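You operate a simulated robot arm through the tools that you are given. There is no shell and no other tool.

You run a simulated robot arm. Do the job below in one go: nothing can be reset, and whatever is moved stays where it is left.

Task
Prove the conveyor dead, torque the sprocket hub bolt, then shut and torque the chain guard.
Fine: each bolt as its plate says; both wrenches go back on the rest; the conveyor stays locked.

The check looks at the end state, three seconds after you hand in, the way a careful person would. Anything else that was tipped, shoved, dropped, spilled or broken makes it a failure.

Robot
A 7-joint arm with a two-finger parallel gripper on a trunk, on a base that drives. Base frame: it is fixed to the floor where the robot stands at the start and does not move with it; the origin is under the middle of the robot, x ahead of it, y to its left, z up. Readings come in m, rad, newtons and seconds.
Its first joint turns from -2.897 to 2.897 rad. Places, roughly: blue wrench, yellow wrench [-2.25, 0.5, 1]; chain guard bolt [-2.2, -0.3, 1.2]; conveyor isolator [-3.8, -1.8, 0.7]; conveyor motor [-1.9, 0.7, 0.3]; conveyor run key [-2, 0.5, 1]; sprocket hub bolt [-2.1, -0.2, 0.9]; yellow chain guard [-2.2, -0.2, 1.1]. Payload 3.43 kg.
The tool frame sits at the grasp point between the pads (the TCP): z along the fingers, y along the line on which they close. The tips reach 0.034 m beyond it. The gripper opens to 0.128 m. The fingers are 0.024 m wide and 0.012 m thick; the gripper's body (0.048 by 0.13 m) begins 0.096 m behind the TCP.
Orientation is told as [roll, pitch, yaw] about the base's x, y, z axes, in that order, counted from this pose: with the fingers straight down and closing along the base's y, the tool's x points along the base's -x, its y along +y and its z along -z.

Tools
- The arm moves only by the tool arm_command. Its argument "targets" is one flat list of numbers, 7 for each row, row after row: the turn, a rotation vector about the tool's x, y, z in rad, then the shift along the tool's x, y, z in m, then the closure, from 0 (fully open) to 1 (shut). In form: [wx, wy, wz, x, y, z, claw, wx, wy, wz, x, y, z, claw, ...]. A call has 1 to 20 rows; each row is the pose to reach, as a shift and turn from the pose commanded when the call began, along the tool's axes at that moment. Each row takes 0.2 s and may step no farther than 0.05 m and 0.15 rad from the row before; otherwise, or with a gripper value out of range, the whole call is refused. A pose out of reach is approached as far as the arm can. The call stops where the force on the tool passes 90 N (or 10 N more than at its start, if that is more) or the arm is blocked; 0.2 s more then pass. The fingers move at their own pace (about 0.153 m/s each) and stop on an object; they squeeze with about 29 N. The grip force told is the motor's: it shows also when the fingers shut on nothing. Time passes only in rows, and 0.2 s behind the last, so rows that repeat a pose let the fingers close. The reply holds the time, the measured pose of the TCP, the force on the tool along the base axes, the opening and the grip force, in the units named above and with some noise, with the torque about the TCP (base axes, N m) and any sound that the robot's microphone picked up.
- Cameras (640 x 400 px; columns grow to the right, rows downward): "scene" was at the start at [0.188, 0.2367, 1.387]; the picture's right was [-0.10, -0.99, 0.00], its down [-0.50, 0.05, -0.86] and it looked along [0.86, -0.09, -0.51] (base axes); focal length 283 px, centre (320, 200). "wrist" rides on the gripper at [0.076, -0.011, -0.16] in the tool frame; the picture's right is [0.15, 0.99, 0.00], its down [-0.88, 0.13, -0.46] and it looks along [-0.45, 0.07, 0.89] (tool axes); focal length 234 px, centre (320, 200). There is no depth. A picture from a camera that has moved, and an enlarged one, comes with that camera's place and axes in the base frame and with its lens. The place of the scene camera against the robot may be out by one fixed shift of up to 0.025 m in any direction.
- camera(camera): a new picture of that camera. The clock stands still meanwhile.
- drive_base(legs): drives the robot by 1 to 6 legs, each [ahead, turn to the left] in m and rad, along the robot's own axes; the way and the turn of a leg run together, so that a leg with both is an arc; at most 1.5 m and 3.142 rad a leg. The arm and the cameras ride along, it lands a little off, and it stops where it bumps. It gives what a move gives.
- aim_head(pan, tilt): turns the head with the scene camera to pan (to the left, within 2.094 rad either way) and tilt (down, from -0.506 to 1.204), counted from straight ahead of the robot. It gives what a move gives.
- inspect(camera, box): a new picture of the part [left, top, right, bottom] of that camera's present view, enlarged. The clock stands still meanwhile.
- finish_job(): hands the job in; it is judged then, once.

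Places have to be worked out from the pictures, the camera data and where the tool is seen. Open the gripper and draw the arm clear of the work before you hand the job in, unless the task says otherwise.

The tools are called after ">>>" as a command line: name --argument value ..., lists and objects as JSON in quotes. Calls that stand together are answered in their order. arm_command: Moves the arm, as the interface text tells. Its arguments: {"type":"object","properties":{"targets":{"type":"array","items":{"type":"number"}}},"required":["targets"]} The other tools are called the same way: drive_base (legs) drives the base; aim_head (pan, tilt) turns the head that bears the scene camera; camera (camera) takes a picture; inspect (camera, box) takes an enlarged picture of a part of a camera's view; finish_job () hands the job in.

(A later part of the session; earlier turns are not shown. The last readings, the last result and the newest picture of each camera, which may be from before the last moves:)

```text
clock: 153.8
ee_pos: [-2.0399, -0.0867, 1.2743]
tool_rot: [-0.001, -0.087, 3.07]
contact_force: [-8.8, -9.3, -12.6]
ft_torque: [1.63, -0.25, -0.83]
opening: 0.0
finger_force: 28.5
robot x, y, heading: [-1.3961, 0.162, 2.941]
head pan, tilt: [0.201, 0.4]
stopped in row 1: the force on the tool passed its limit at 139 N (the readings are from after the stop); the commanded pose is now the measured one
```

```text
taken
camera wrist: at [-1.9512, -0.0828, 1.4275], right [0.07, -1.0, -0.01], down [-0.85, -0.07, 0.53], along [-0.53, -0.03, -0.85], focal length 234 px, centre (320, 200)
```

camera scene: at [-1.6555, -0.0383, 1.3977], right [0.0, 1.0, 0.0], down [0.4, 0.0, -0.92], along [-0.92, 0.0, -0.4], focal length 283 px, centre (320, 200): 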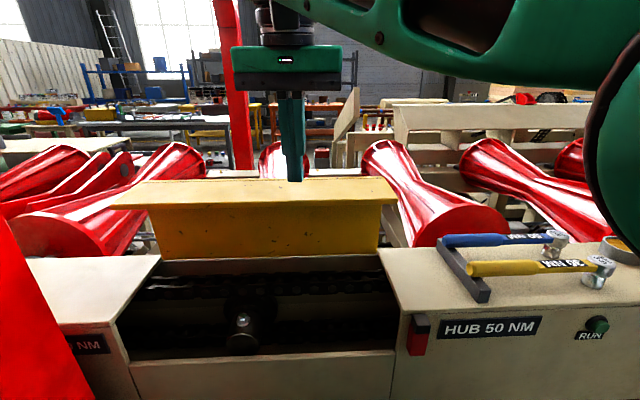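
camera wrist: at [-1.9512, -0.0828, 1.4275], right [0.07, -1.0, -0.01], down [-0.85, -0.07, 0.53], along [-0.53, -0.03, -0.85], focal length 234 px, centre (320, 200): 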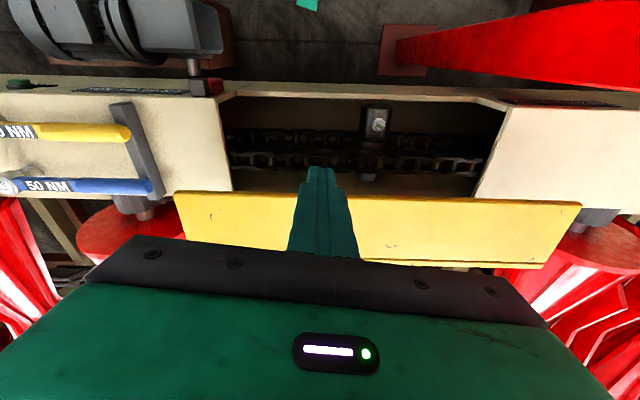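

The arm is in an awkward folded configuration this high and close. I lower the hand in front of the flange, then I'll back the base off for a more stretched arm.

>>> arm_command --targets '[0, 0, 0, 0.01, 0, 0.02, 1, 0, 0, 0, 0.015, 0, 0.05, 1, 0, 0, 0, 0.02, 0, 0.08, 1, 0, 0, 0, 0.02, 0, 0.11, 1, 0, 0, 0, 0.02, 0, 0.13, 1]'

>>> camera --camera "scene"

```text
clock: 155.0
ee_pos: [-2.0427, -0.0992, 1.1956]
tool_rot: [-0.006, -0.082, 3.069]
contact_force: [-0.8, 0.0, -0.3]
ft_torque: [-0.03, -0.01, 0.02]
opening: 0.0
finger_force: 29.2
out of reach, approached as far as the arm can: row 3, 4, 5
robot x, y, heading: [-1.4003, 0.1568, 2.943]
head pan, tilt: [0.201, 0.4]
```

```text
taken
camera scene: at [-1.655, -0.0381, 1.3979], right [0.0, 1.0, 0.0], down [0.4, 0.0, -0.92], along [-0.92, 0.0, -0.4], focal length 283 px, centre (320, 200)
```

scene: 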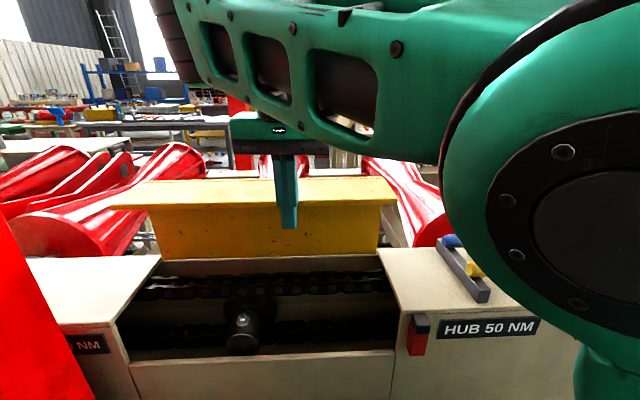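

The elbow has fallen into a poor configuration. I move the hand back to the right, where the arm was comfortable before.

>>> arm_command --targets '[0, 0, 0, 0.01, -0.03, 0, 1, 0, 0.02, 0, 0.02, -0.06, 0, 1, 0, 0.04, 0, 0.03, -0.1, 0, 1, 0, 0.06, 0, 0.035, -0.14, 0, 1, 0, 0.08, 0, 0.035, -0.18, 0, 1, 0, 0.08, 0, 0.035, -0.22, 0, 1, 0, 0.08, 0, 0.035, -0.26, 0, 1]'

>>> camera --camera "scene"

```text
clock: 156.6
ee_pos: [-1.9862, 0.1589, 1.1925]
tool_rot: [-0.003, -0.006, 3.068]
contact_force: [-0.1, -0.1, -0.3]
ft_torque: [-0.01, 0.03, 0.0]
opening: 0.0
finger_force: 28.7
out of reach, approached as far as the arm can: row 1, 2, 3, 4, 5, 6
robot x, y, heading: [-1.4, 0.1602, 2.944]
head pan, tilt: [0.201, 0.4]
```

```text
taken
camera scene: at [-1.6549, -0.038, 1.3979], right [0.0, 1.0, 0.0], down [0.4, 0.0, -0.92], along [-0.92, 0.0, -0.4], focal length 283 px, centre (320, 200)
```

scene: 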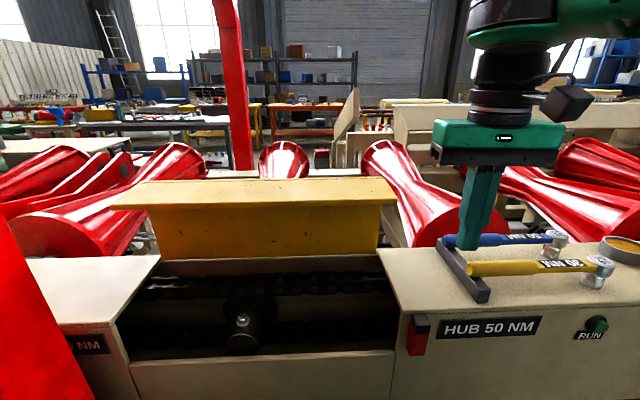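

The arm is comfortable again. I back the base 15 cm and turn to face -x squarely, so that the guard is reached with a straighter arm.

>>> drive_base --legs '[[-0.15, 0], [0, 0.2]]'

>>> aim_head --pan 0.15 --tilt 0.4

>>> camera --camera "scene"

>>> inspect --camera "scene" --box '[180, 150, 400, 290]'

```text
clock: 158.8
ee_pos: [-1.8282, 0.0098, 1.1915]
tool_rot: [-0.001, -0.006, -3.011]
contact_force: [0.3, 0.1, 0.4]
ft_torque: [0.0, 0.01, 0.0]
opening: 0.0
finger_force: 28.9
robot x, y, heading: [-1.2528, 0.1331, -3.136]
head pan, tilt: [0.201, 0.4]
```

```text
clock: 159.4
ee_pos: [-1.8145, 0.0103, 1.1964]
tool_rot: [-0.003, -0.02, -3.012]
contact_force: [-0.4, 0.0, -0.7]
ft_torque: [0.0, 0.02, 0.0]
opening: 0.0
finger_force: 28.8
robot x, y, heading: [-1.2537, 0.1331, -3.142]
head pan, tilt: [0.15, 0.4]
```

```text
taken
camera scene: at [-1.4624, -0.1061, 1.3979], right [-0.15, 0.99, 0.0], down [0.4, 0.06, -0.92], along [-0.9, -0.14, -0.4], focal length 283 px, centre (320, 200)
```

scene: 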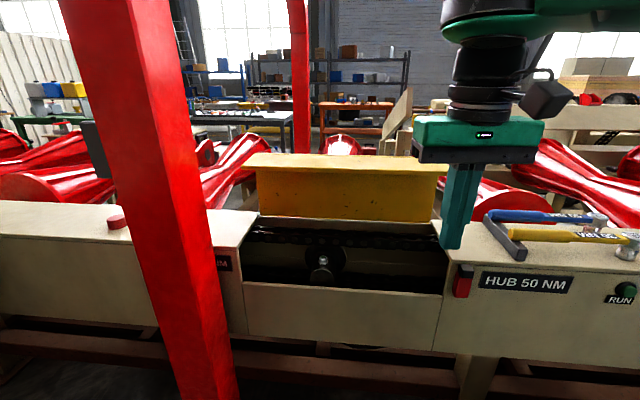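

```text
2.86 times, centred on (290, 220) of scene
camera zoom: at [-1.4624, -0.1061, 1.3979], right [-0.15, 0.99, 0.0], down [0.4, 0.06, -0.92], along [-0.9, -0.14, -0.4], focal length 808 px, centre (406, 143)
```

zoom: 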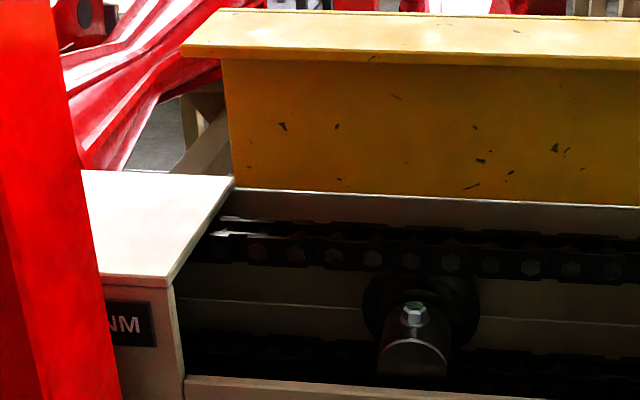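

Now the view is good. I raise the closed fingers to z≈1.25 and advance over the flange at y≈-0.03.

>>> arm_command --targets '[0, 0.01, 0, -0.04, 0, -0.025, 1, 0, 0.02, 0, -0.08, 0, -0.05, 1, 0, 0.02, 0, -0.125, 0, -0.054, 1, 0, 0.02, 0, -0.17, 0, -0.054, 1, 0, 0.02, 0, -0.215, 0, -0.054, 1, 0, 0.02, 0, -0.26, 0, -0.054, 1, 0, 0.02, 0, -0.308, 0, -0.054, 1, 0, 0.02, 0, -0.308, 0, -0.054, 1]'

>>> camera --camera "wrist"

>>> inspect --camera "scene" --box '[180, 100, 500, 300]'

```text
clock: 160.1
ee_pos: [-1.8907, -0.0141, 1.2554]
tool_rot: [-0.001, -0.011, -2.989]
contact_force: [-1.6, -0.4, -0.8]
ft_torque: [0.03, -0.22, -0.03]
opening: 0.0002
finger_force: 29.2
robot x, y, heading: [-1.2495, 0.1329, -3.133]
head pan, tilt: [0.15, 0.4]
stopped in row 3: the arm was blocked; the commanded pose is now the measured one
```

```text
taken
camera wrist: at [-1.8149, 0.0079, 1.4142], right [0.29, -0.96, 0.0], down [-0.84, -0.26, 0.47], along [-0.45, -0.14, -0.88], focal length 234 px, centre (320, 200)
```

wrist: 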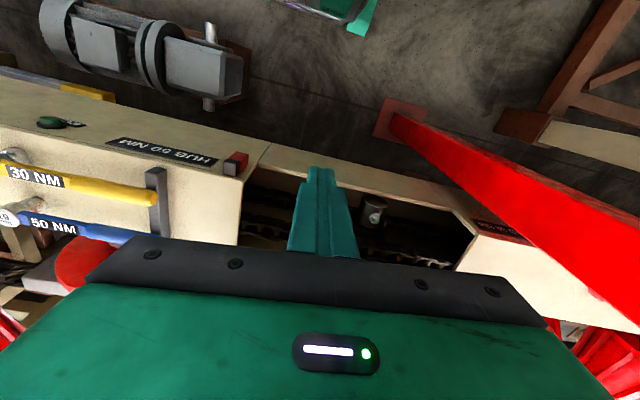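

```text
2.00 times, centred on (340, 200) of scene
camera zoom: at [-1.4635, -0.1062, 1.3977], right [-0.15, 0.99, 0.0], down [0.4, 0.06, -0.92], along [-0.9, -0.14, -0.4], focal length 565 px, centre (280, 200)
```

zoom: 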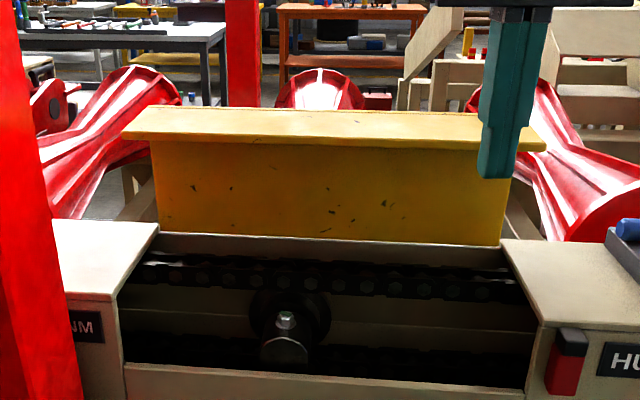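

Blocked again by the arm's own fold at this height and radius. I go lower first, advance to x≈-2.0, then raise when more stretched.

>>> arm_command --targets '[0, 0, 0, 0, 0, 0.03, 1, 0, 0, 0, 0, 0, 0.065, 1, 0, 0.005, 0, -0.04, 0, 0.065, 1, 0, 0.01, 0, -0.08, 0, 0.065, 1, 0, 0.01, 0, -0.11, 0.0, 0.065, 1, 0, 0.01, 0, -0.11, 0.0, 0.03, 1, 0, 0.01, 0, -0.12, 0.0, 0.0, 1]'

>>> camera --camera "scene"

```text
clock: 160.4
ee_pos: [-1.8821, -0.0203, 1.2452]
tool_rot: [-0.004, -0.023, -2.988]
contact_force: [-0.7, -0.7, -0.7]
ft_torque: [0.12, -0.09, 0.0]
opening: 0.0
finger_force: 28.8
robot x, y, heading: [-1.2508, 0.1351, -3.14]
head pan, tilt: [0.15, 0.4]
stopped in row 1: the arm was blocked; the commanded pose is now the measured one
```

```text
taken
camera scene: at [-1.4629, -0.1067, 1.3977], right [-0.15, 0.99, 0.0], down [0.4, 0.06, -0.92], along [-0.9, -0.14, -0.4], focal length 283 px, centre (320, 200)
```

scene: 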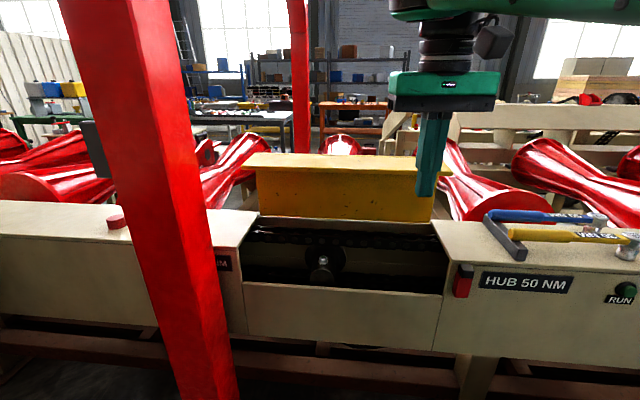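

Blocked right away, so another part of the arm (perhaps the elbow) touches something. I look to my right at the elbow.

>>> aim_head --pan -1.0 --tilt 0.2

>>> camera --camera "scene"

>>> aim_head --pan -0.4 --tilt -0.2

>>> camera --camera "scene"

```text
clock: 161.8
ee_pos: [-1.881, -0.0184, 1.2455]
tool_rot: [-0.001, -0.023, -2.99]
contact_force: [-0.6, 0.6, 0.6]
ft_torque: [0.01, 0.01, -0.02]
opening: 0.0001
finger_force: 29.1
robot x, y, heading: [-1.2555, 0.1332, -3.145]
head pan, tilt: [-1.0, 0.201]
```

```text
taken
camera scene: at [-1.422, -0.0136, 1.417], right [0.84, 0.54, 0.01], down [0.12, -0.17, -0.98], along [-0.53, 0.82, -0.21], focal length 283 px, centre (320, 200)
```

scene: 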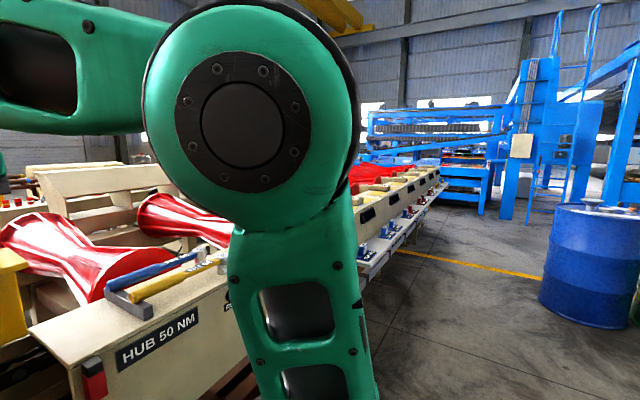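

```text
clock: 162.8
ee_pos: [-1.8818, -0.0182, 1.2466]
tool_rot: [-0.001, -0.022, -2.989]
contact_force: [0.8, 0.0, 0.1]
ft_torque: [-0.01, -0.01, -0.02]
opening: 0.0
finger_force: 29.0
robot x, y, heading: [-1.2531, 0.1297, -3.138]
head pan, tilt: [-0.4, -0.201]
```

```text
taken
camera scene: at [-1.4486, -0.0596, 1.4525], right [0.39, 0.92, 0.01], down [-0.17, 0.08, -0.98], along [-0.91, 0.38, 0.19], focal length 283 px, centre (320, 200)
```

scene: 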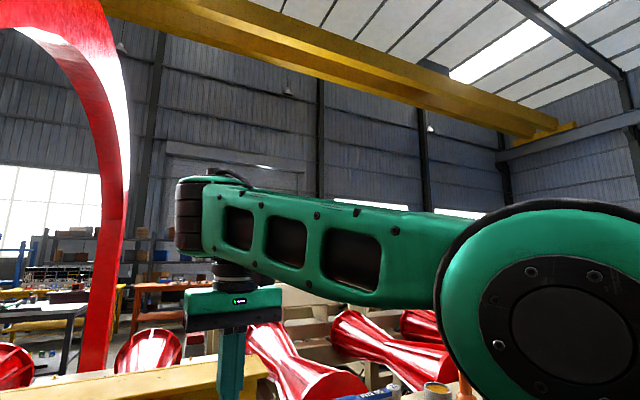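

The wrist is nearly as high as the elbow, so pointing the tool straight down folds the hand against the forearm. I tilt the hand so the fingers point forward and down (about 40°), which opens that angle.

>>> arm_command --targets '[0, -0.1, 0, 0, 0, 0, 1, 0, -0.2, 0, 0, 0, 0.005, 1, 0, -0.3, 0, -0.005, 0, 0.01, 1, 0, -0.4, 0, -0.01, 0, 0.015, 1, 0, -0.5, 0, -0.015, 0, 0.02, 1, 0, -0.6, 0, -0.02, 0, 0.02, 1, 0, -0.7, 0, -0.02, 0, 0.02, 1]'

>>> aim_head --pan 0.1 --tilt 0.3

>>> camera --camera "scene"

```text
clock: 163.3
ee_pos: [-1.8669, -0.0154, 1.2535]
tool_rot: [-0.004, -0.175, -3.003]
contact_force: [-1.2, 0.1, -0.1]
ft_torque: [-0.11, -0.06, 0.01]
opening: 0.0
finger_force: 28.9
robot x, y, heading: [-1.2529, 0.1321, -3.134]
head pan, tilt: [-0.4, -0.201]
stopped in row 2: the arm was blocked; the commanded pose is now the measured one
```

```text
clock: 164.2
ee_pos: [-1.8688, -0.0143, 1.2545]
tool_rot: [-0.006, -0.173, -3.004]
contact_force: [0.3, -0.7, 0.2]
ft_torque: [-0.01, 0.0, 0.0]
opening: 0.0
finger_force: 29.6
robot x, y, heading: [-1.2497, 0.1311, -3.137]
head pan, tilt: [0.099, 0.3]
```

```text
taken
camera scene: at [-1.464, -0.1013, 1.4072], right [-0.1, 0.99, 0.0], down [0.31, 0.03, -0.95], along [-0.95, -0.1, -0.31], focal length 283 px, centre (320, 200)
```

scene: 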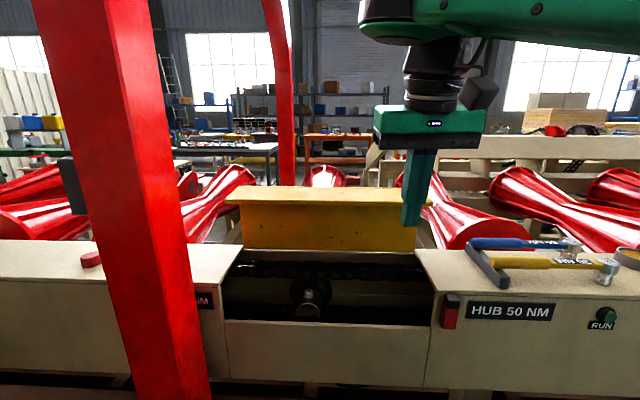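

Still obstructed after a small turn. Moving the hand to the right freed the elbow last time, so I do that again with a downward component.

>>> arm_command --targets '[0, 0, 0, 0, -0.03, 0.01, 1, 0, 0, 0, 0, -0.06, 0.02, 1, 0, 0, 0, 0, -0.1, 0.035, 1, 0, 0, 0, 0, -0.14, 0.05, 1, 0, 0, 0, 0, -0.18, 0.065, 1]'

>>> camera --camera "scene"

```text
clock: 165.4
ee_pos: [-1.904, 0.1664, 1.1923]
tool_rot: [-0.007, -0.177, -3.0]
contact_force: [0.1, -0.4, -0.8]
ft_torque: [0.05, 0.04, -0.02]
opening: 0.0002
finger_force: 29.4
robot x, y, heading: [-1.2524, 0.1339, -3.142]
head pan, tilt: [0.099, 0.3]
```

```text
taken
camera scene: at [-1.4639, -0.1018, 1.4071], right [-0.1, 0.99, 0.0], down [0.31, 0.03, -0.95], along [-0.95, -0.1, -0.31], focal length 283 px, centre (320, 200)
```

scene: 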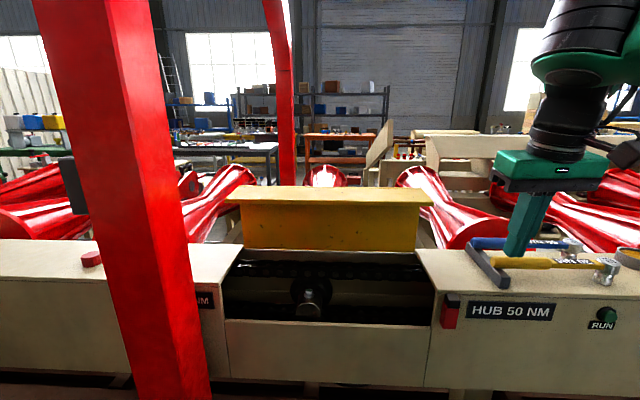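

Free. I tilt the hand here to about 40° forward.

>>> arm_command --targets '[0, -0.1, 0, 0, 0, 0, 1, 0, -0.2, 0, 0, 0, 0, 1, 0, -0.3, 0, 0, 0, 0, 1, 0, -0.4, 0, 0, 0, 0, 1, 0, -0.5, 0, 0, 0, 0, 1, 0, -0.55, 0, 0, 0, 0, 1]'

>>> camera --camera "scene"

>>> camera --camera "wrist"

```text
clock: 166.8
ee_pos: [-1.9331, 0.1636, 1.1848]
tool_rot: [-0.008, -0.718, -3.012]
contact_force: [-0.4, 0.0, 0.8]
ft_torque: [0.01, 0.02, 0.04]
opening: 0.0
finger_force: 29.0
out of reach, approached as far as the arm can: row 5, 6
robot x, y, heading: [-1.2491, 0.136, -3.139]
head pan, tilt: [0.099, 0.3]
```

```text
taken
camera scene: at [-1.464, -0.1013, 1.4072], right [-0.1, 0.99, 0.0], down [0.31, 0.03, -0.95], along [-0.95, -0.1, -0.31], focal length 283 px, centre (320, 200)
```

scene: 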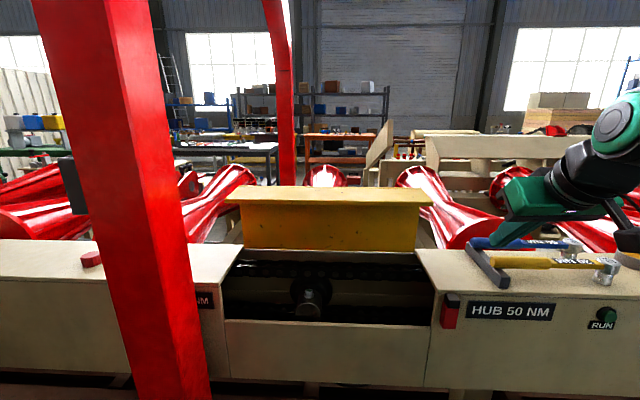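

```text
taken
camera wrist: at [-1.7739, 0.1935, 1.2552], right [0.23, -0.97, -0.1], down [-0.34, -0.18, 0.92], along [-0.91, -0.18, -0.37], focal length 234 px, centre (320, 200)
```

wrist: 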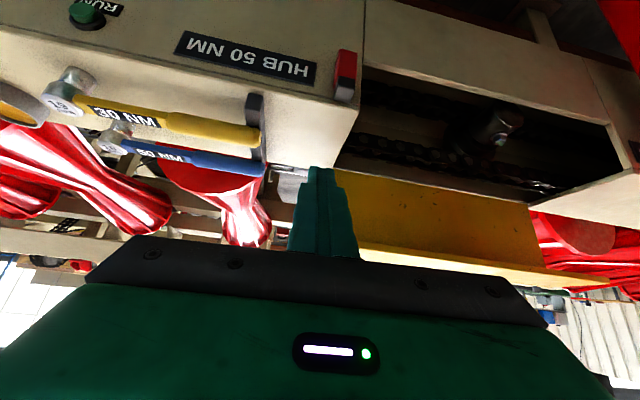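

The tilted hand even sees the guard's underside in the wrist camera. I raise 5 cm and move over the flange at y≈0 with the fingers slanting forward-down.

>>> arm_command --targets '[0, 0, 0, -0.0165, 0, -0.0189, 1, 0, 0, 0, -0.0329, 0, -0.0377, 1, 0, 0, 0, -0.054, 0.0216, -0.0193, 1, 0, 0, 0, -0.0751, 0.0432, -0.0008, 1, 0, 0, 0, -0.0962, 0.0648, 0.0177, 1, 0, 0, 0, -0.1173, 0.0863, 0.0361, 1, 0, 0, 0, -0.1367, 0.1031, 0.053, 1, 0, 0, 0, -0.156, 0.12, 0.07, 1, 0, 0, 0, -0.1754, 0.1367, 0.0869, 1]'

>>> camera --camera "scene"

>>> camera --camera "wrist"

```text
clock: 168.8
ee_pos: [-2.1001, -0.0034, 1.2379]
tool_rot: [-0.012, -0.723, -2.997]
contact_force: [-0.1, -0.2, 0.7]
ft_torque: [-0.02, 0.01, 0.01]
opening: 0.0
finger_force: 29.1
out of reach, approached as far as the arm can: row 1, 2
robot x, y, heading: [-1.2514, 0.1335, -3.137]
head pan, tilt: [0.099, 0.3]
```

```text
taken
camera scene: at [-1.4638, -0.1011, 1.4072], right [-0.1, 0.99, 0.0], down [0.31, 0.03, -0.95], along [-0.95, -0.1, -0.31], focal length 283 px, centre (320, 200)
```

scene: 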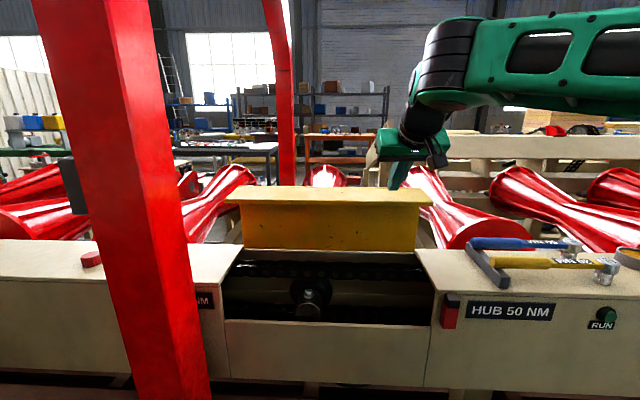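

```text
taken
camera wrist: at [-1.9403, 0.0278, 1.307], right [0.24, -0.96, -0.11], down [-0.33, -0.19, 0.92], along [-0.91, -0.19, -0.37], focal length 234 px, centre (320, 200)
```

wrist: 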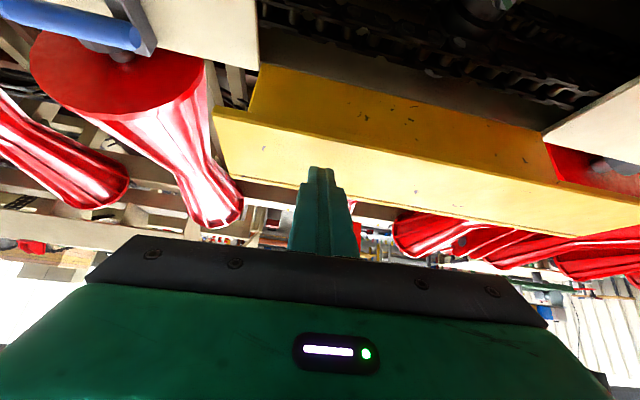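

This posture works. The fingertips are just above the flange's front edge. I advance 12 mm and press down gently to find contact.

>>> arm_command --targets '[0, 0, 0, 0.0086, -0.0018, 0.0285, 1, 0, 0, 0, 0.0174, -0.0018, 0.0384, 1, 0, 0, 0, 0.02, -0.0018, 0.0413, 1]'

>>> camera --camera "wrist"

>>> inspect --camera "scene" --box '[200, 120, 460, 280]'

```text
clock: 169.8
ee_pos: [-2.1078, -0.0062, 1.214]
tool_rot: [-0.013, -0.767, -2.995]
contact_force: [53.2, 19.1, 112.1]
ft_torque: [0.35, -0.06, -0.58]
opening: 0.0001
finger_force: 29.2
robot x, y, heading: [-1.2516, 0.1297, -3.139]
head pan, tilt: [0.099, 0.3]
stopped in row 3: the force on the tool passed its limit at 135 N (the readings are from after the stop); the commanded pose is now the measured one
```

```text
taken
camera wrist: at [-1.9461, 0.0264, 1.2761], right [0.24, -0.96, -0.11], down [-0.3, -0.18, 0.94], along [-0.92, -0.19, -0.33], focal length 234 px, centre (320, 200)
```

wrist: 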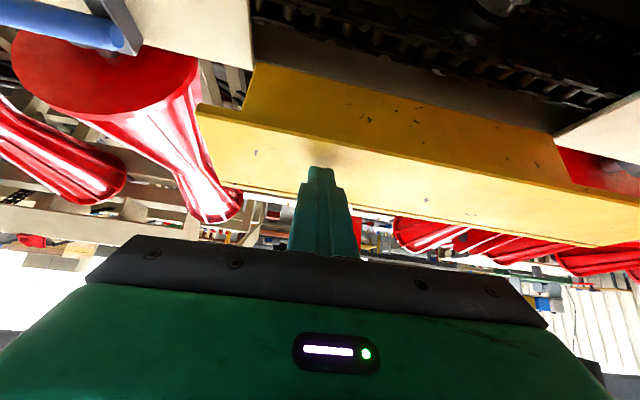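

```text
2.46 times, centred on (330, 200) of scene
camera zoom: at [-1.4185, -0.0998, 1.4133], right [-0.1, 0.99, 0.0], down [0.28, 0.03, -0.96], along [-0.96, -0.1, -0.28], focal length 696 px, centre (295, 200)
```

zoom: 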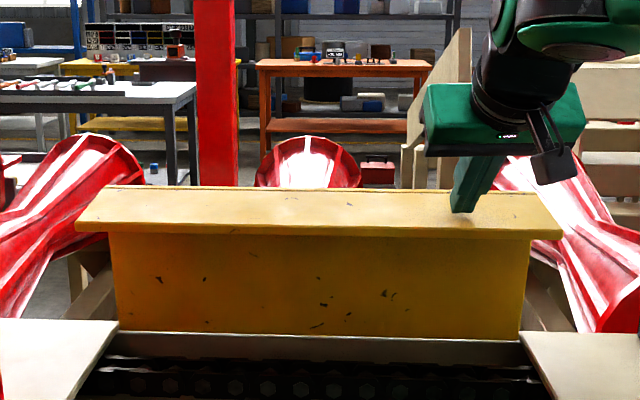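

The flange top is at z≈1.19 and my slanted push had a backward component, so the guard just held. I lift a little, set the fingertips nearer the plate (tip x≈-2.165), press lightly and drag forward along the closing arc.

>>> arm_command --targets '[0, 0, 0, -0.0056, 0, -0.0058, 1, 0, 0, 0, -0.0298, 0, 0.0175, 1, 0, 0, 0, -0.0201, 0, 0.0276, 1, 0, 0, 0, -0.0066, 0, 0.018, 1, 0, 0, 0, 0.0077, 0, 0.0095, 1]'

>>> camera --camera "wrist"

>>> inspect --camera "scene" --box '[200, 120, 460, 280]'

```text
clock: 170.4
ee_pos: [-2.147, -0.0082, 1.2242]
tool_rot: [-0.013, -0.786, -2.999]
contact_force: [29.5, 19.6, 113.7]
ft_torque: [0.45, 0.98, -1.01]
opening: 0.0
finger_force: 29.1
robot x, y, heading: [-1.2478, 0.1326, -3.139]
head pan, tilt: [0.099, 0.3]
stopped in row 2: the force on the tool passed its limit at 138 N (the readings are from after the stop); the commanded pose is now the measured one
```

```text
taken
camera wrist: at [-1.984, 0.0229, 1.2841], right [0.23, -0.97, -0.11], down [-0.28, -0.18, 0.94], along [-0.93, -0.19, -0.31], focal length 234 px, centre (320, 200)
```

wrist: 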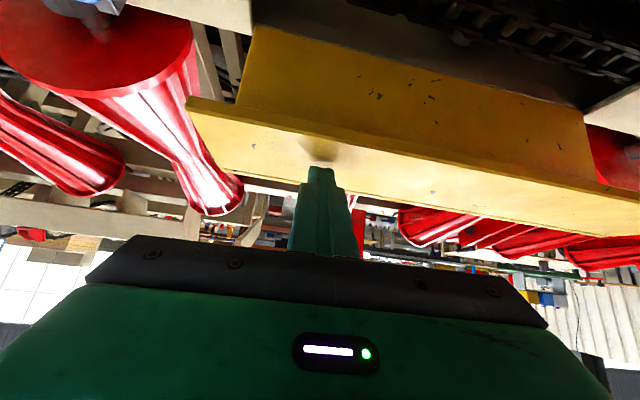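

```text
2.46 times, centred on (330, 200) of scene
camera zoom: at [-1.4188, -0.0997, 1.4133], right [-0.1, 0.99, 0.0], down [0.28, 0.03, -0.96], along [-0.96, -0.1, -0.28], focal length 696 px, centre (295, 200)
```

zoom: 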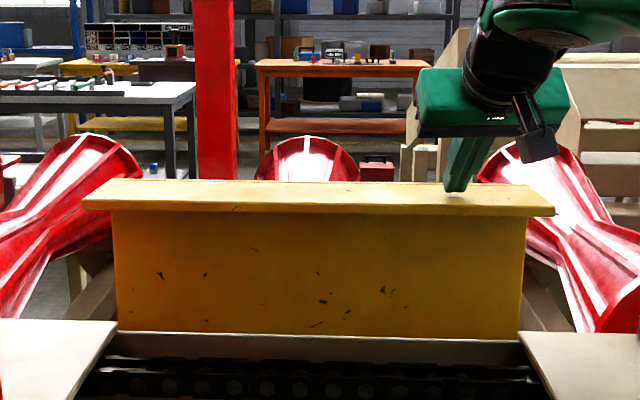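

The drag direction matters: the guard just tipped back a few degrees, so its hinge holds by friction and moves when dragged. Keeping the pressure, I now drag forward.

>>> arm_command --targets '[0, 0, 0, 0.0085, 0, -0.0085, 1, 0, 0, 0, 0.0184, 0, -0.0156, 1, 0, 0, 0, 0.029, 0, -0.0219, 1, 0, 0, 0, 0.0417, 0, -0.029, 1]'

>>> inspect --camera "scene" --box '[200, 120, 460, 280]'

```text
clock: 171.4
ee_pos: [-2.0966, -0.0059, 1.2032]
tool_rot: [-0.01, -0.755, -2.986]
contact_force: [32.5, -12.4, 59.1]
ft_torque: [-0.42, -0.22, 0.2]
opening: 0.0003
finger_force: 29.1
robot x, y, heading: [-1.2498, 0.1326, -3.137]
head pan, tilt: [0.099, 0.3]
```

```text
2.46 times, centred on (330, 200) of scene
camera zoom: at [-1.4221, -0.1017, 1.4125], right [-0.1, 0.99, 0.0], down [0.28, 0.03, -0.96], along [-0.95, -0.1, -0.28], focal length 696 px, centre (295, 200)
```

zoom: 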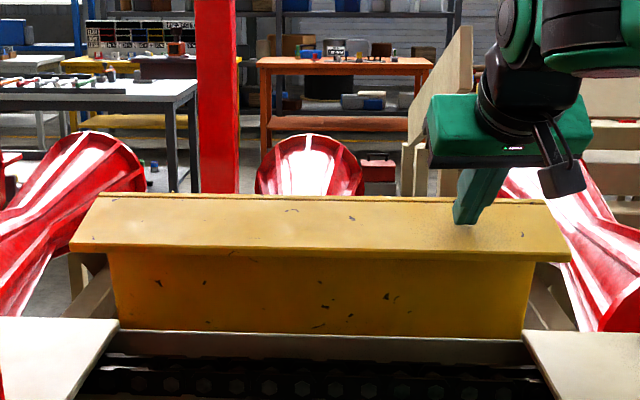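

Dragging works: the guard is tipping forward and holds by friction. I continue along the arc.

>>> arm_command --targets '[0, 0, 0, 0.0154, 0.0023, -0.0055, 1, 0, 0, 0, 0.0308, 0.0046, -0.0105, 1, 0, 0, 0, 0.047, 0.0067, -0.0128, 1, 0, 0, 0, 0.0633, 0.0088, -0.0149, 1, 0, 0, 0, 0.0798, 0.0107, -0.0144, 1, 0, 0, 0, 0.0963, 0.0125, -0.0137, 1]'

>>> inspect --camera "scene" --box '[200, 120, 460, 280]'

```text
clock: 172.8
ee_pos: [-2.0279, -0.0015, 1.1379]
tool_rot: [-0.011, -0.741, -3.0]
contact_force: [0.6, -0.5, 0.5]
ft_torque: [-0.05, 0.0, 0.01]
opening: 0.0002
finger_force: 29.5
robot x, y, heading: [-1.2527, 0.1337, -3.142]
head pan, tilt: [0.099, 0.3]
```

```text
2.46 times, centred on (330, 200) of scene
camera zoom: at [-1.4642, -0.1013, 1.4072], right [-0.1, 0.99, 0.0], down [0.31, 0.03, -0.95], along [-0.95, -0.1, -0.31], focal length 696 px, centre (295, 200)
```

zoom: 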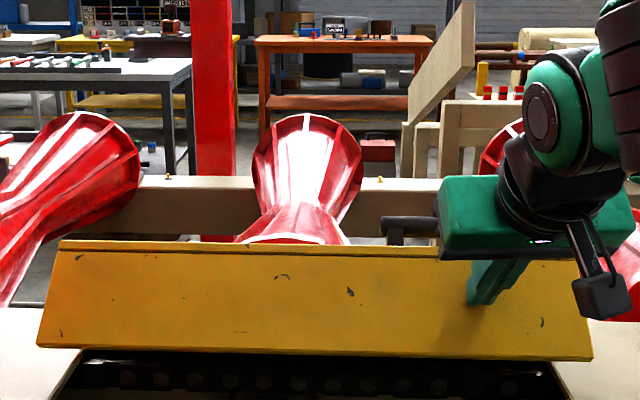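

The guard is now well forward and out of contact with the fingers. I check if it is moving by itself.

>>> arm_command --targets '[0, 0, 0, 0, 0, 0, 1, 0, 0, 0, 0, 0, 0, 1]'

>>> camera --camera "scene"

>>> camera --camera "wrist"

```text
clock: 173.4
ee_pos: [-2.0253, -0.0039, 1.1403]
tool_rot: [-0.012, -0.746, -2.996]
contact_force: [0.5, -0.2, 0.0]
ft_torque: [0.0, 0.01, 0.01]
opening: 0.0001
finger_force: 29.0
robot x, y, heading: [-1.2529, 0.1331, -3.139]
head pan, tilt: [0.099, 0.3]
```

```text
taken
camera scene: at [-1.464, -0.1014, 1.4071], right [-0.1, 0.99, 0.0], down [0.31, 0.03, -0.95], along [-0.95, -0.1, -0.31], focal length 283 px, centre (320, 200)
```

scene: 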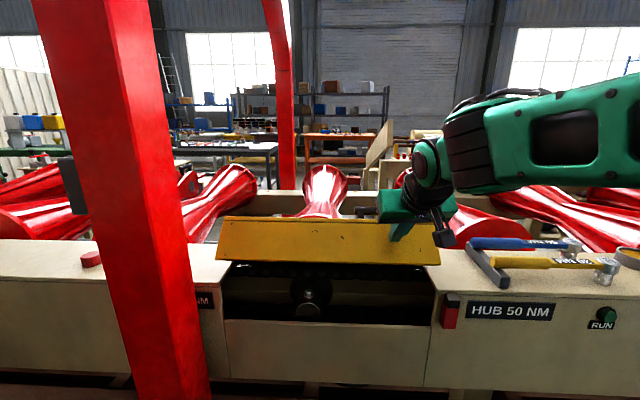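

```text
taken
camera wrist: at [-1.8635, 0.0283, 1.2066], right [0.24, -0.96, -0.11], down [-0.32, -0.18, 0.93], along [-0.92, -0.19, -0.35], focal length 234 px, centre (320, 200)
```

wrist: 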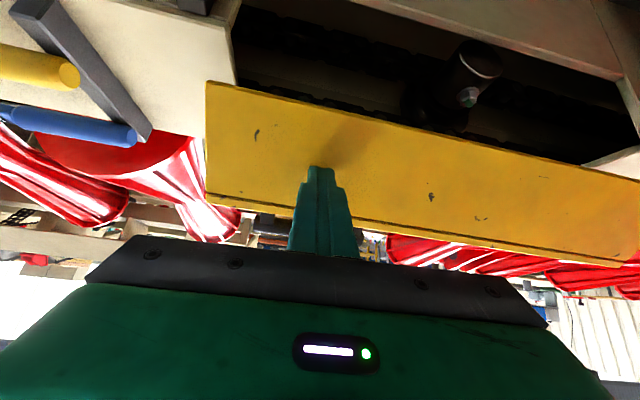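

It stays where left, so the hinge friction holds it. I continue pushing down along the arc.

>>> arm_command --targets '[0, 0, 0, 0.0222, 0.0015, 0.0088, 1, 0, 0, 0, 0.0444, 0.0031, 0.0176, 1, 0, 0, 0, 0.0646, 0.004, 0.0309, 1, 0, 0, 0, 0.0849, 0.0049, 0.0442, 1]'

>>> camera --camera "scene"

>>> camera --camera "wrist"

```text
clock: 174.4
ee_pos: [-1.9868, -0.0027, 1.0463]
tool_rot: [-0.014, -0.738, -2.993]
contact_force: [54.7, 21.2, 2.5]
ft_torque: [0.36, -0.85, -0.82]
opening: 0.0001
finger_force: 29.2
robot x, y, heading: [-1.2514, 0.1341, -3.14]
head pan, tilt: [0.099, 0.3]
```

```text
taken
camera scene: at [-1.4608, -0.1005, 1.4077], right [-0.1, 0.99, 0.0], down [0.31, 0.03, -0.95], along [-0.95, -0.1, -0.31], focal length 283 px, centre (320, 200)
```

scene: 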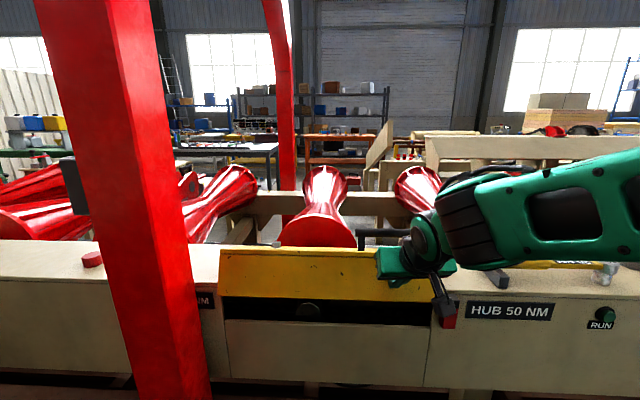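

```text
taken
camera wrist: at [-1.8275, 0.03, 1.1141], right [0.24, -0.96, -0.11], down [-0.32, -0.19, 0.93], along [-0.91, -0.19, -0.36], focal length 234 px, centre (320, 200)
```

wrist: 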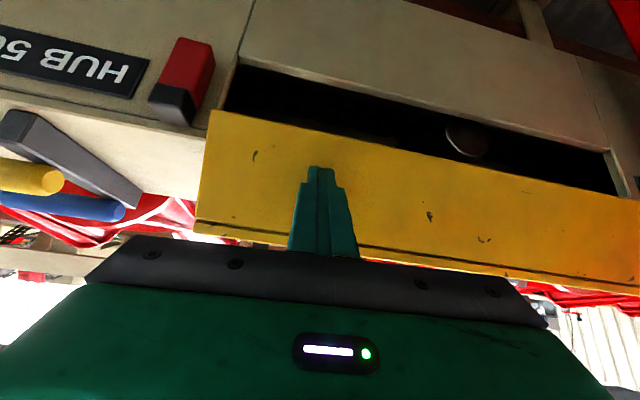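

Nearly shut. I zoom in to see the remaining gap.

>>> inspect --camera "scene" --box '[190, 210, 470, 340]'

```text
2.29 times, centred on (330, 275) of scene
camera zoom: at [-1.4608, -0.1005, 1.4077], right [-0.1, 0.99, 0.0], down [0.31, 0.03, -0.95], along [-0.95, -0.1, -0.31], focal length 646 px, centre (297, 29)
```

zoom: 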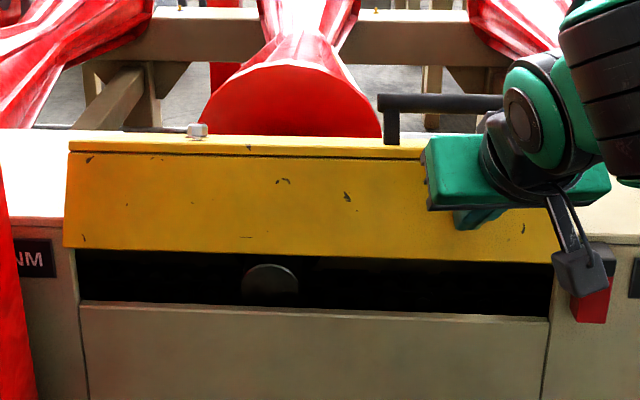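

The lid is still about 25° up, and a handle and the guard bolt are visible on top. I retreat, go over the front corner and press down on the lid's top.

>>> arm_command --targets '[0, 0, 0, 0.0293, 0.0059, -0.0266, 1, 0, 0, 0, -0.0043, 0.0059, -0.0636, 1, 0, 0, 0, -0.038, 0.0059, -0.1006, 1, 0, 0, 0, -0.0636, 0.0007, -0.0774, 1, 0, 0, 0, -0.0893, -0.0044, -0.054, 1, 0, 0, 0, -0.0759, -0.0044, -0.039, 1, 0, 0, 0, -0.0624, -0.0044, -0.0244, 1]'

>>> camera --camera "scene"

>>> camera --camera "wrist"

```text
clock: 176.0
ee_pos: [-2.0211, -0.0041, 1.1098]
tool_rot: [-0.01, -0.745, -2.993]
contact_force: [0.0, -0.7, -0.5]
ft_torque: [0.0, 0.0, 0.0]
opening: 0.0
finger_force: 29.4
robot x, y, heading: [-1.252, 0.1361, -3.14]
head pan, tilt: [0.099, 0.3]
```

```text
taken
camera scene: at [-1.4636, -0.1015, 1.4072], right [-0.1, 0.99, 0.0], down [0.31, 0.03, -0.95], along [-0.95, -0.1, -0.31], focal length 283 px, centre (320, 200)
```

scene: 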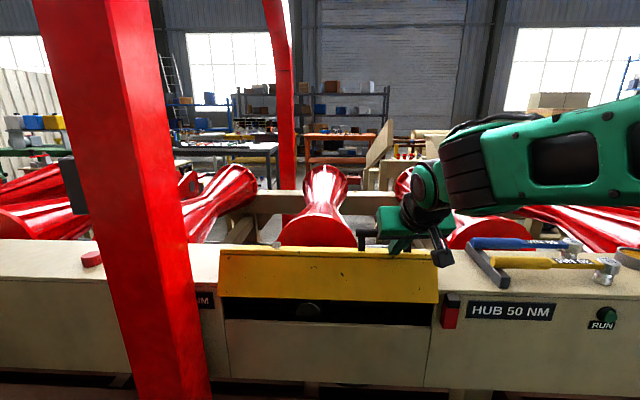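

```text
taken
camera wrist: at [-1.8604, 0.0285, 1.1759], right [0.25, -0.96, -0.11], down [-0.31, -0.18, 0.93], along [-0.92, -0.19, -0.35], focal length 234 px, centre (320, 200)
```

wrist: 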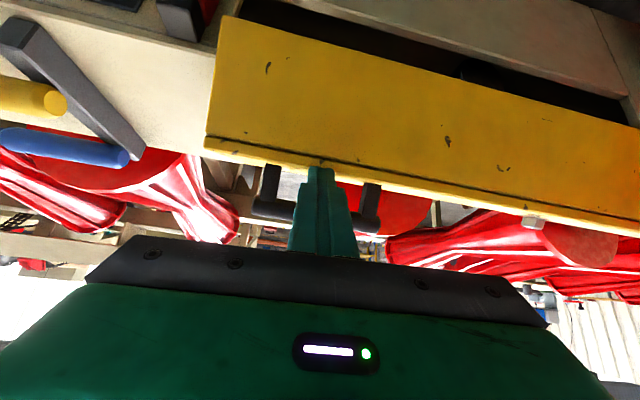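

The handle is right under the fingers, so I shift 12 cm to -y (between handle and bolt) and press the lid down there.

>>> arm_command --targets '[0, 0, 0, -0.0203, 0, -0.0221, 1, 0, 0, 0, -0.0247, 0.04, -0.0181, 1, 0, 0, 0, -0.029, 0.08, -0.014, 1, 0, 0, 0, -0.0334, 0.1187, -0.01, 1, 0, 0, 0, -0.0131, 0.1187, 0.0121, 1, 0, 0, 0, 0.0005, 0.1187, 0.0268, 1, 0, 0, 0, 0.014, 0.1187, 0.0415, 1, 0, 0, 0, 0.0208, 0.1187, 0.0489, 1]'

>>> camera --camera "scene"

>>> camera --camera "wrist"

```text
clock: 177.8
ee_pos: [-2.0225, -0.1245, 1.0592]
tool_rot: [-0.011, -0.746, -2.993]
contact_force: [-0.7, -0.6, -0.4]
ft_torque: [0.0, 0.01, 0.0]
opening: 0.0003
finger_force: 29.3
robot x, y, heading: [-1.2495, 0.1337, -3.137]
head pan, tilt: [0.099, 0.3]
```

```text
taken
camera scene: at [-1.4638, -0.1014, 1.4071], right [-0.1, 0.99, 0.0], down [0.31, 0.03, -0.95], along [-0.95, -0.1, -0.31], focal length 283 px, centre (320, 200)
```

scene: 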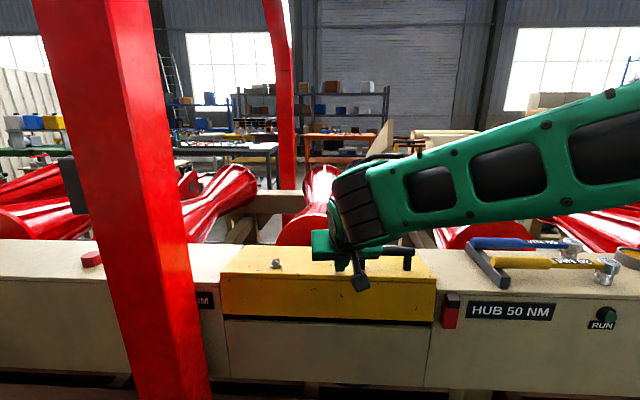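

```text
taken
camera wrist: at [-1.8613, -0.092, 1.1248], right [0.25, -0.96, -0.11], down [-0.31, -0.18, 0.93], along [-0.92, -0.2, -0.35], focal length 234 px, centre (320, 200)
```

wrist: 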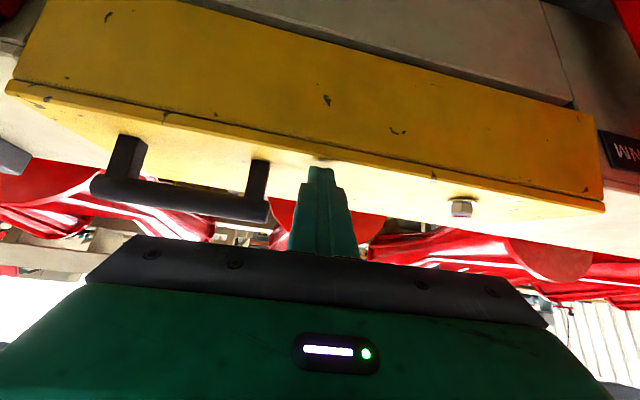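

The lid looks almost closed. I press down further gently to confirm it is fully shut.

>>> arm_command --targets '[0, 0, 0, 0.0034, 0, 0.0037, 1, 0, 0, 0, 0.0068, 0, 0.0074, 1, 0, 0, 0, 0.0102, 0, 0.011, 1, 0, 0, 0, 0.0136, 0, 0.0147, 1, 0, 0, 0, 0.017, 0, 0.0184, 1]'

>>> inspect --camera "scene" --box '[190, 210, 470, 380]'

```text
clock: 179.0
ee_pos: [-2.0228, -0.1231, 1.0333]
tool_rot: [-0.011, -0.747, -2.993]
contact_force: [0.1, 0.7, 0.6]
ft_torque: [0.0, 0.0, 0.02]
opening: 0.0
finger_force: 28.9
robot x, y, heading: [-1.253, 0.1317, -3.136]
head pan, tilt: [0.099, 0.3]
```

```text
2.29 times, centred on (330, 295) of scene
camera zoom: at [-1.4639, -0.1015, 1.4071], right [-0.1, 0.99, 0.0], down [0.31, 0.03, -0.95], along [-0.95, -0.1, -0.31], focal length 646 px, centre (297, -17)
```

zoom: 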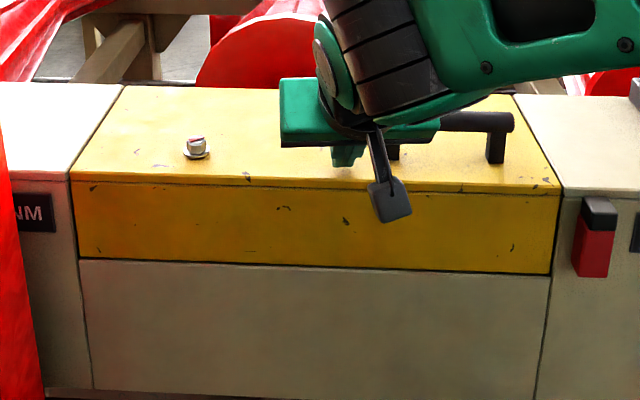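

The guard is fully shut and flush, and the guard bolt (red mark) is on top near (-2.02,-0.27). I raise the hand, bring it back to the right and point the fingers down for the yellow wrench.

>>> arm_command --targets '[0, 0, 0, -0.0082, 0.003, -0.0379, 1, 0, 0, 0, -0.0163, 0.006, -0.0758, 1, 0, 0, 0, -0.0245, 0.0089, -0.1137, 1, 0, 0.106, 0, -0.0218, -0.0335, -0.1201, 1, 0, 0.213, 0, -0.019, -0.0759, -0.1265, 1, 0, 0.319, 0, -0.0163, -0.1183, -0.1329, 1, 0, 0.426, 0, -0.0136, -0.1607, -0.1393, 0.7, 0, 0.532, 0, -0.0109, -0.2031, -0.1457, 0.4, 0, 0.639, 0, -0.0081, -0.2454, -0.1521, 0.2, 0, 0.745, 0, -0.0054, -0.2878, -0.1585, 0]'

>>> camera --camera "wrist"

>>> camera --camera "scene"

```text
clock: 181.2
ee_pos: [-1.9617, 0.1761, 1.1562]
tool_rot: [-0.008, -0.001, -3.0]
contact_force: [0.4, 0.1, -1.1]
ft_torque: [0.02, 0.07, 0.01]
opening: 0.1279
finger_force: 0.1
robot x, y, heading: [-1.2548, 0.1322, -3.143]
head pan, tilt: [0.099, 0.3]
```

```text
taken
camera wrist: at [-1.8872, 0.1951, 1.316], right [0.29, -0.96, -0.01], down [-0.85, -0.26, 0.45], along [-0.44, -0.12, -0.89], focal length 234 px, centre (320, 200)
```

wrist: 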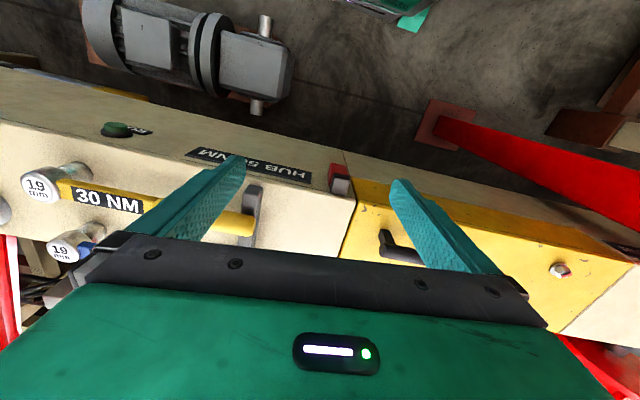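

```text
taken
camera scene: at [-1.4634, -0.1017, 1.4071], right [-0.1, 0.99, 0.0], down [0.31, 0.03, -0.95], along [-0.95, -0.1, -0.31], focal length 283 px, centre (320, 200)
```

scene: 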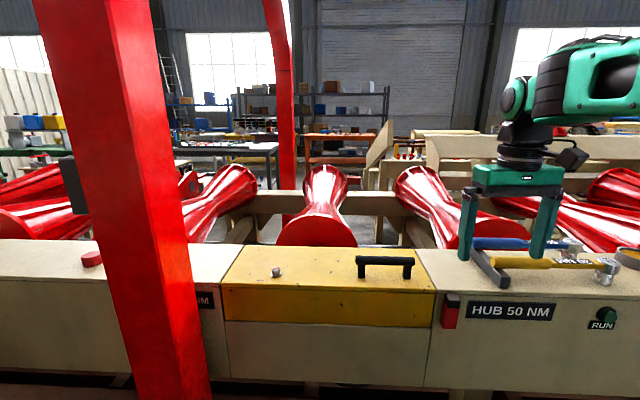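

Next I turn the hand 95° and move over the yellow wrench's balance point.

>>> arm_command --targets '[0, 0, 0.1386, -0.0083, -0.0189, 0, 0, 0, 0, 0.2772, -0.0167, -0.0377, 0, 0, 0, 0, 0.4158, -0.025, -0.0566, 0, 0, 0, 0, 0.5543, -0.0333, -0.0755, 0, 0, 0, 0, 0.6929, -0.0417, -0.0943, 0, 0, 0, 0, 0.8315, -0.05, -0.1132, 0, 0, 0, 0, 0.9701, -0.0583, -0.1321, 0, 0, 0, 0, 1.1087, -0.0667, -0.1509, 0, 0, 0, 0, 1.2473, -0.075, -0.1698, 0, 0, 0, 0, 1.3858, -0.0833, -0.1887, 0, 0, 0, 0, 1.5244, -0.0917, -0.2075, 0, 0, 0, 0, 1.663, -0.1, -0.2264, 0, 0.3, 0, 0, 1.663, -0.1, -0.2264, 0, 0.3]'

>>> camera --camera "wrist"

>>> inspect --camera "wrist" --box '[220, 0, 420, 250]'

```text
clock: 184.0
ee_pos: [-2.0915, 0.3857, 1.1592]
tool_rot: [0.001, -0.01, 1.617]
contact_force: [0.4, 0.7, 0.6]
ft_torque: [-0.02, 0.04, 0.02]
opening: 0.0896
finger_force: 0.0
robot x, y, heading: [-1.2528, 0.1329, -3.137]
head pan, tilt: [0.099, 0.3]
```

```text
taken
camera wrist: at [-2.0766, 0.3069, 1.3179], right [-0.98, -0.19, 0.0], down [-0.17, 0.87, 0.46], along [-0.09, 0.45, -0.89], focal length 234 px, centre (320, 200)
```

wrist: 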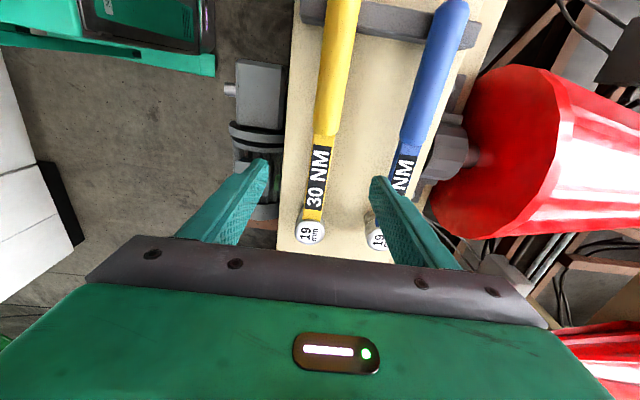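

```text
1.60 times, centred on (320, 125) of wrist
camera zoom: at [-2.0766, 0.3069, 1.3179], right [-0.98, -0.19, 0.0], down [-0.17, 0.87, 0.46], along [-0.09, 0.45, -0.89], focal length 375 px, centre (320, 320)
```

zoom: 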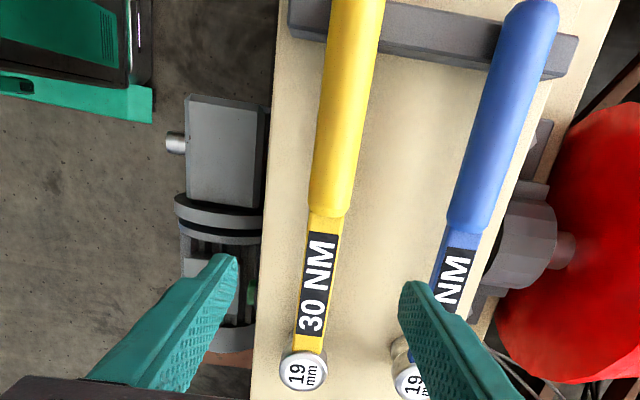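

The yellow wrench lies as measured (head (-2.099,0.497), axis 2.6° off y). I descend with a 2.6 mm correction to straddle the shank at its balance point.

>>> arm_command --targets '[0, 0.005, 0, 0, 0.0013, 0.03, 0.45, 0, 0.01, 0, 0, 0.0026, 0.065, 0.45, 0, 0.01, 0, 0, 0.0026, 0.1, 0.45, 0, 0.01, 0, 0, 0.0026, 0.121, 0.45, 0, 0.01, 0, 0, 0.0026, 0.121, 0.45]'

>>> camera --camera "wrist"

```text
clock: 185.2
ee_pos: [-2.0952, 0.3861, 1.038]
tool_rot: [0.002, 0.0, 1.619]
contact_force: [-0.1, -0.4, -0.4]
ft_torque: [0.03, 0.0, 0.05]
opening: 0.0703
finger_force: 0.1
robot x, y, heading: [-1.2542, 0.1311, -3.141]
head pan, tilt: [0.099, 0.3]
```

```text
taken
camera wrist: at [-2.0815, 0.3099, 1.1981], right [-0.98, -0.19, 0.0], down [-0.17, 0.87, 0.45], along [-0.09, 0.45, -0.89], focal length 234 px, centre (320, 200)
```

wrist: 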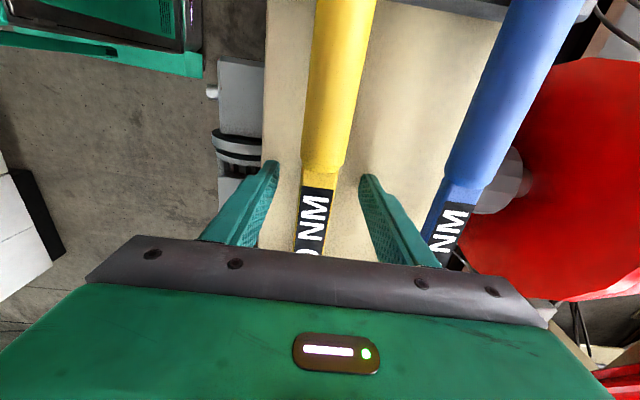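

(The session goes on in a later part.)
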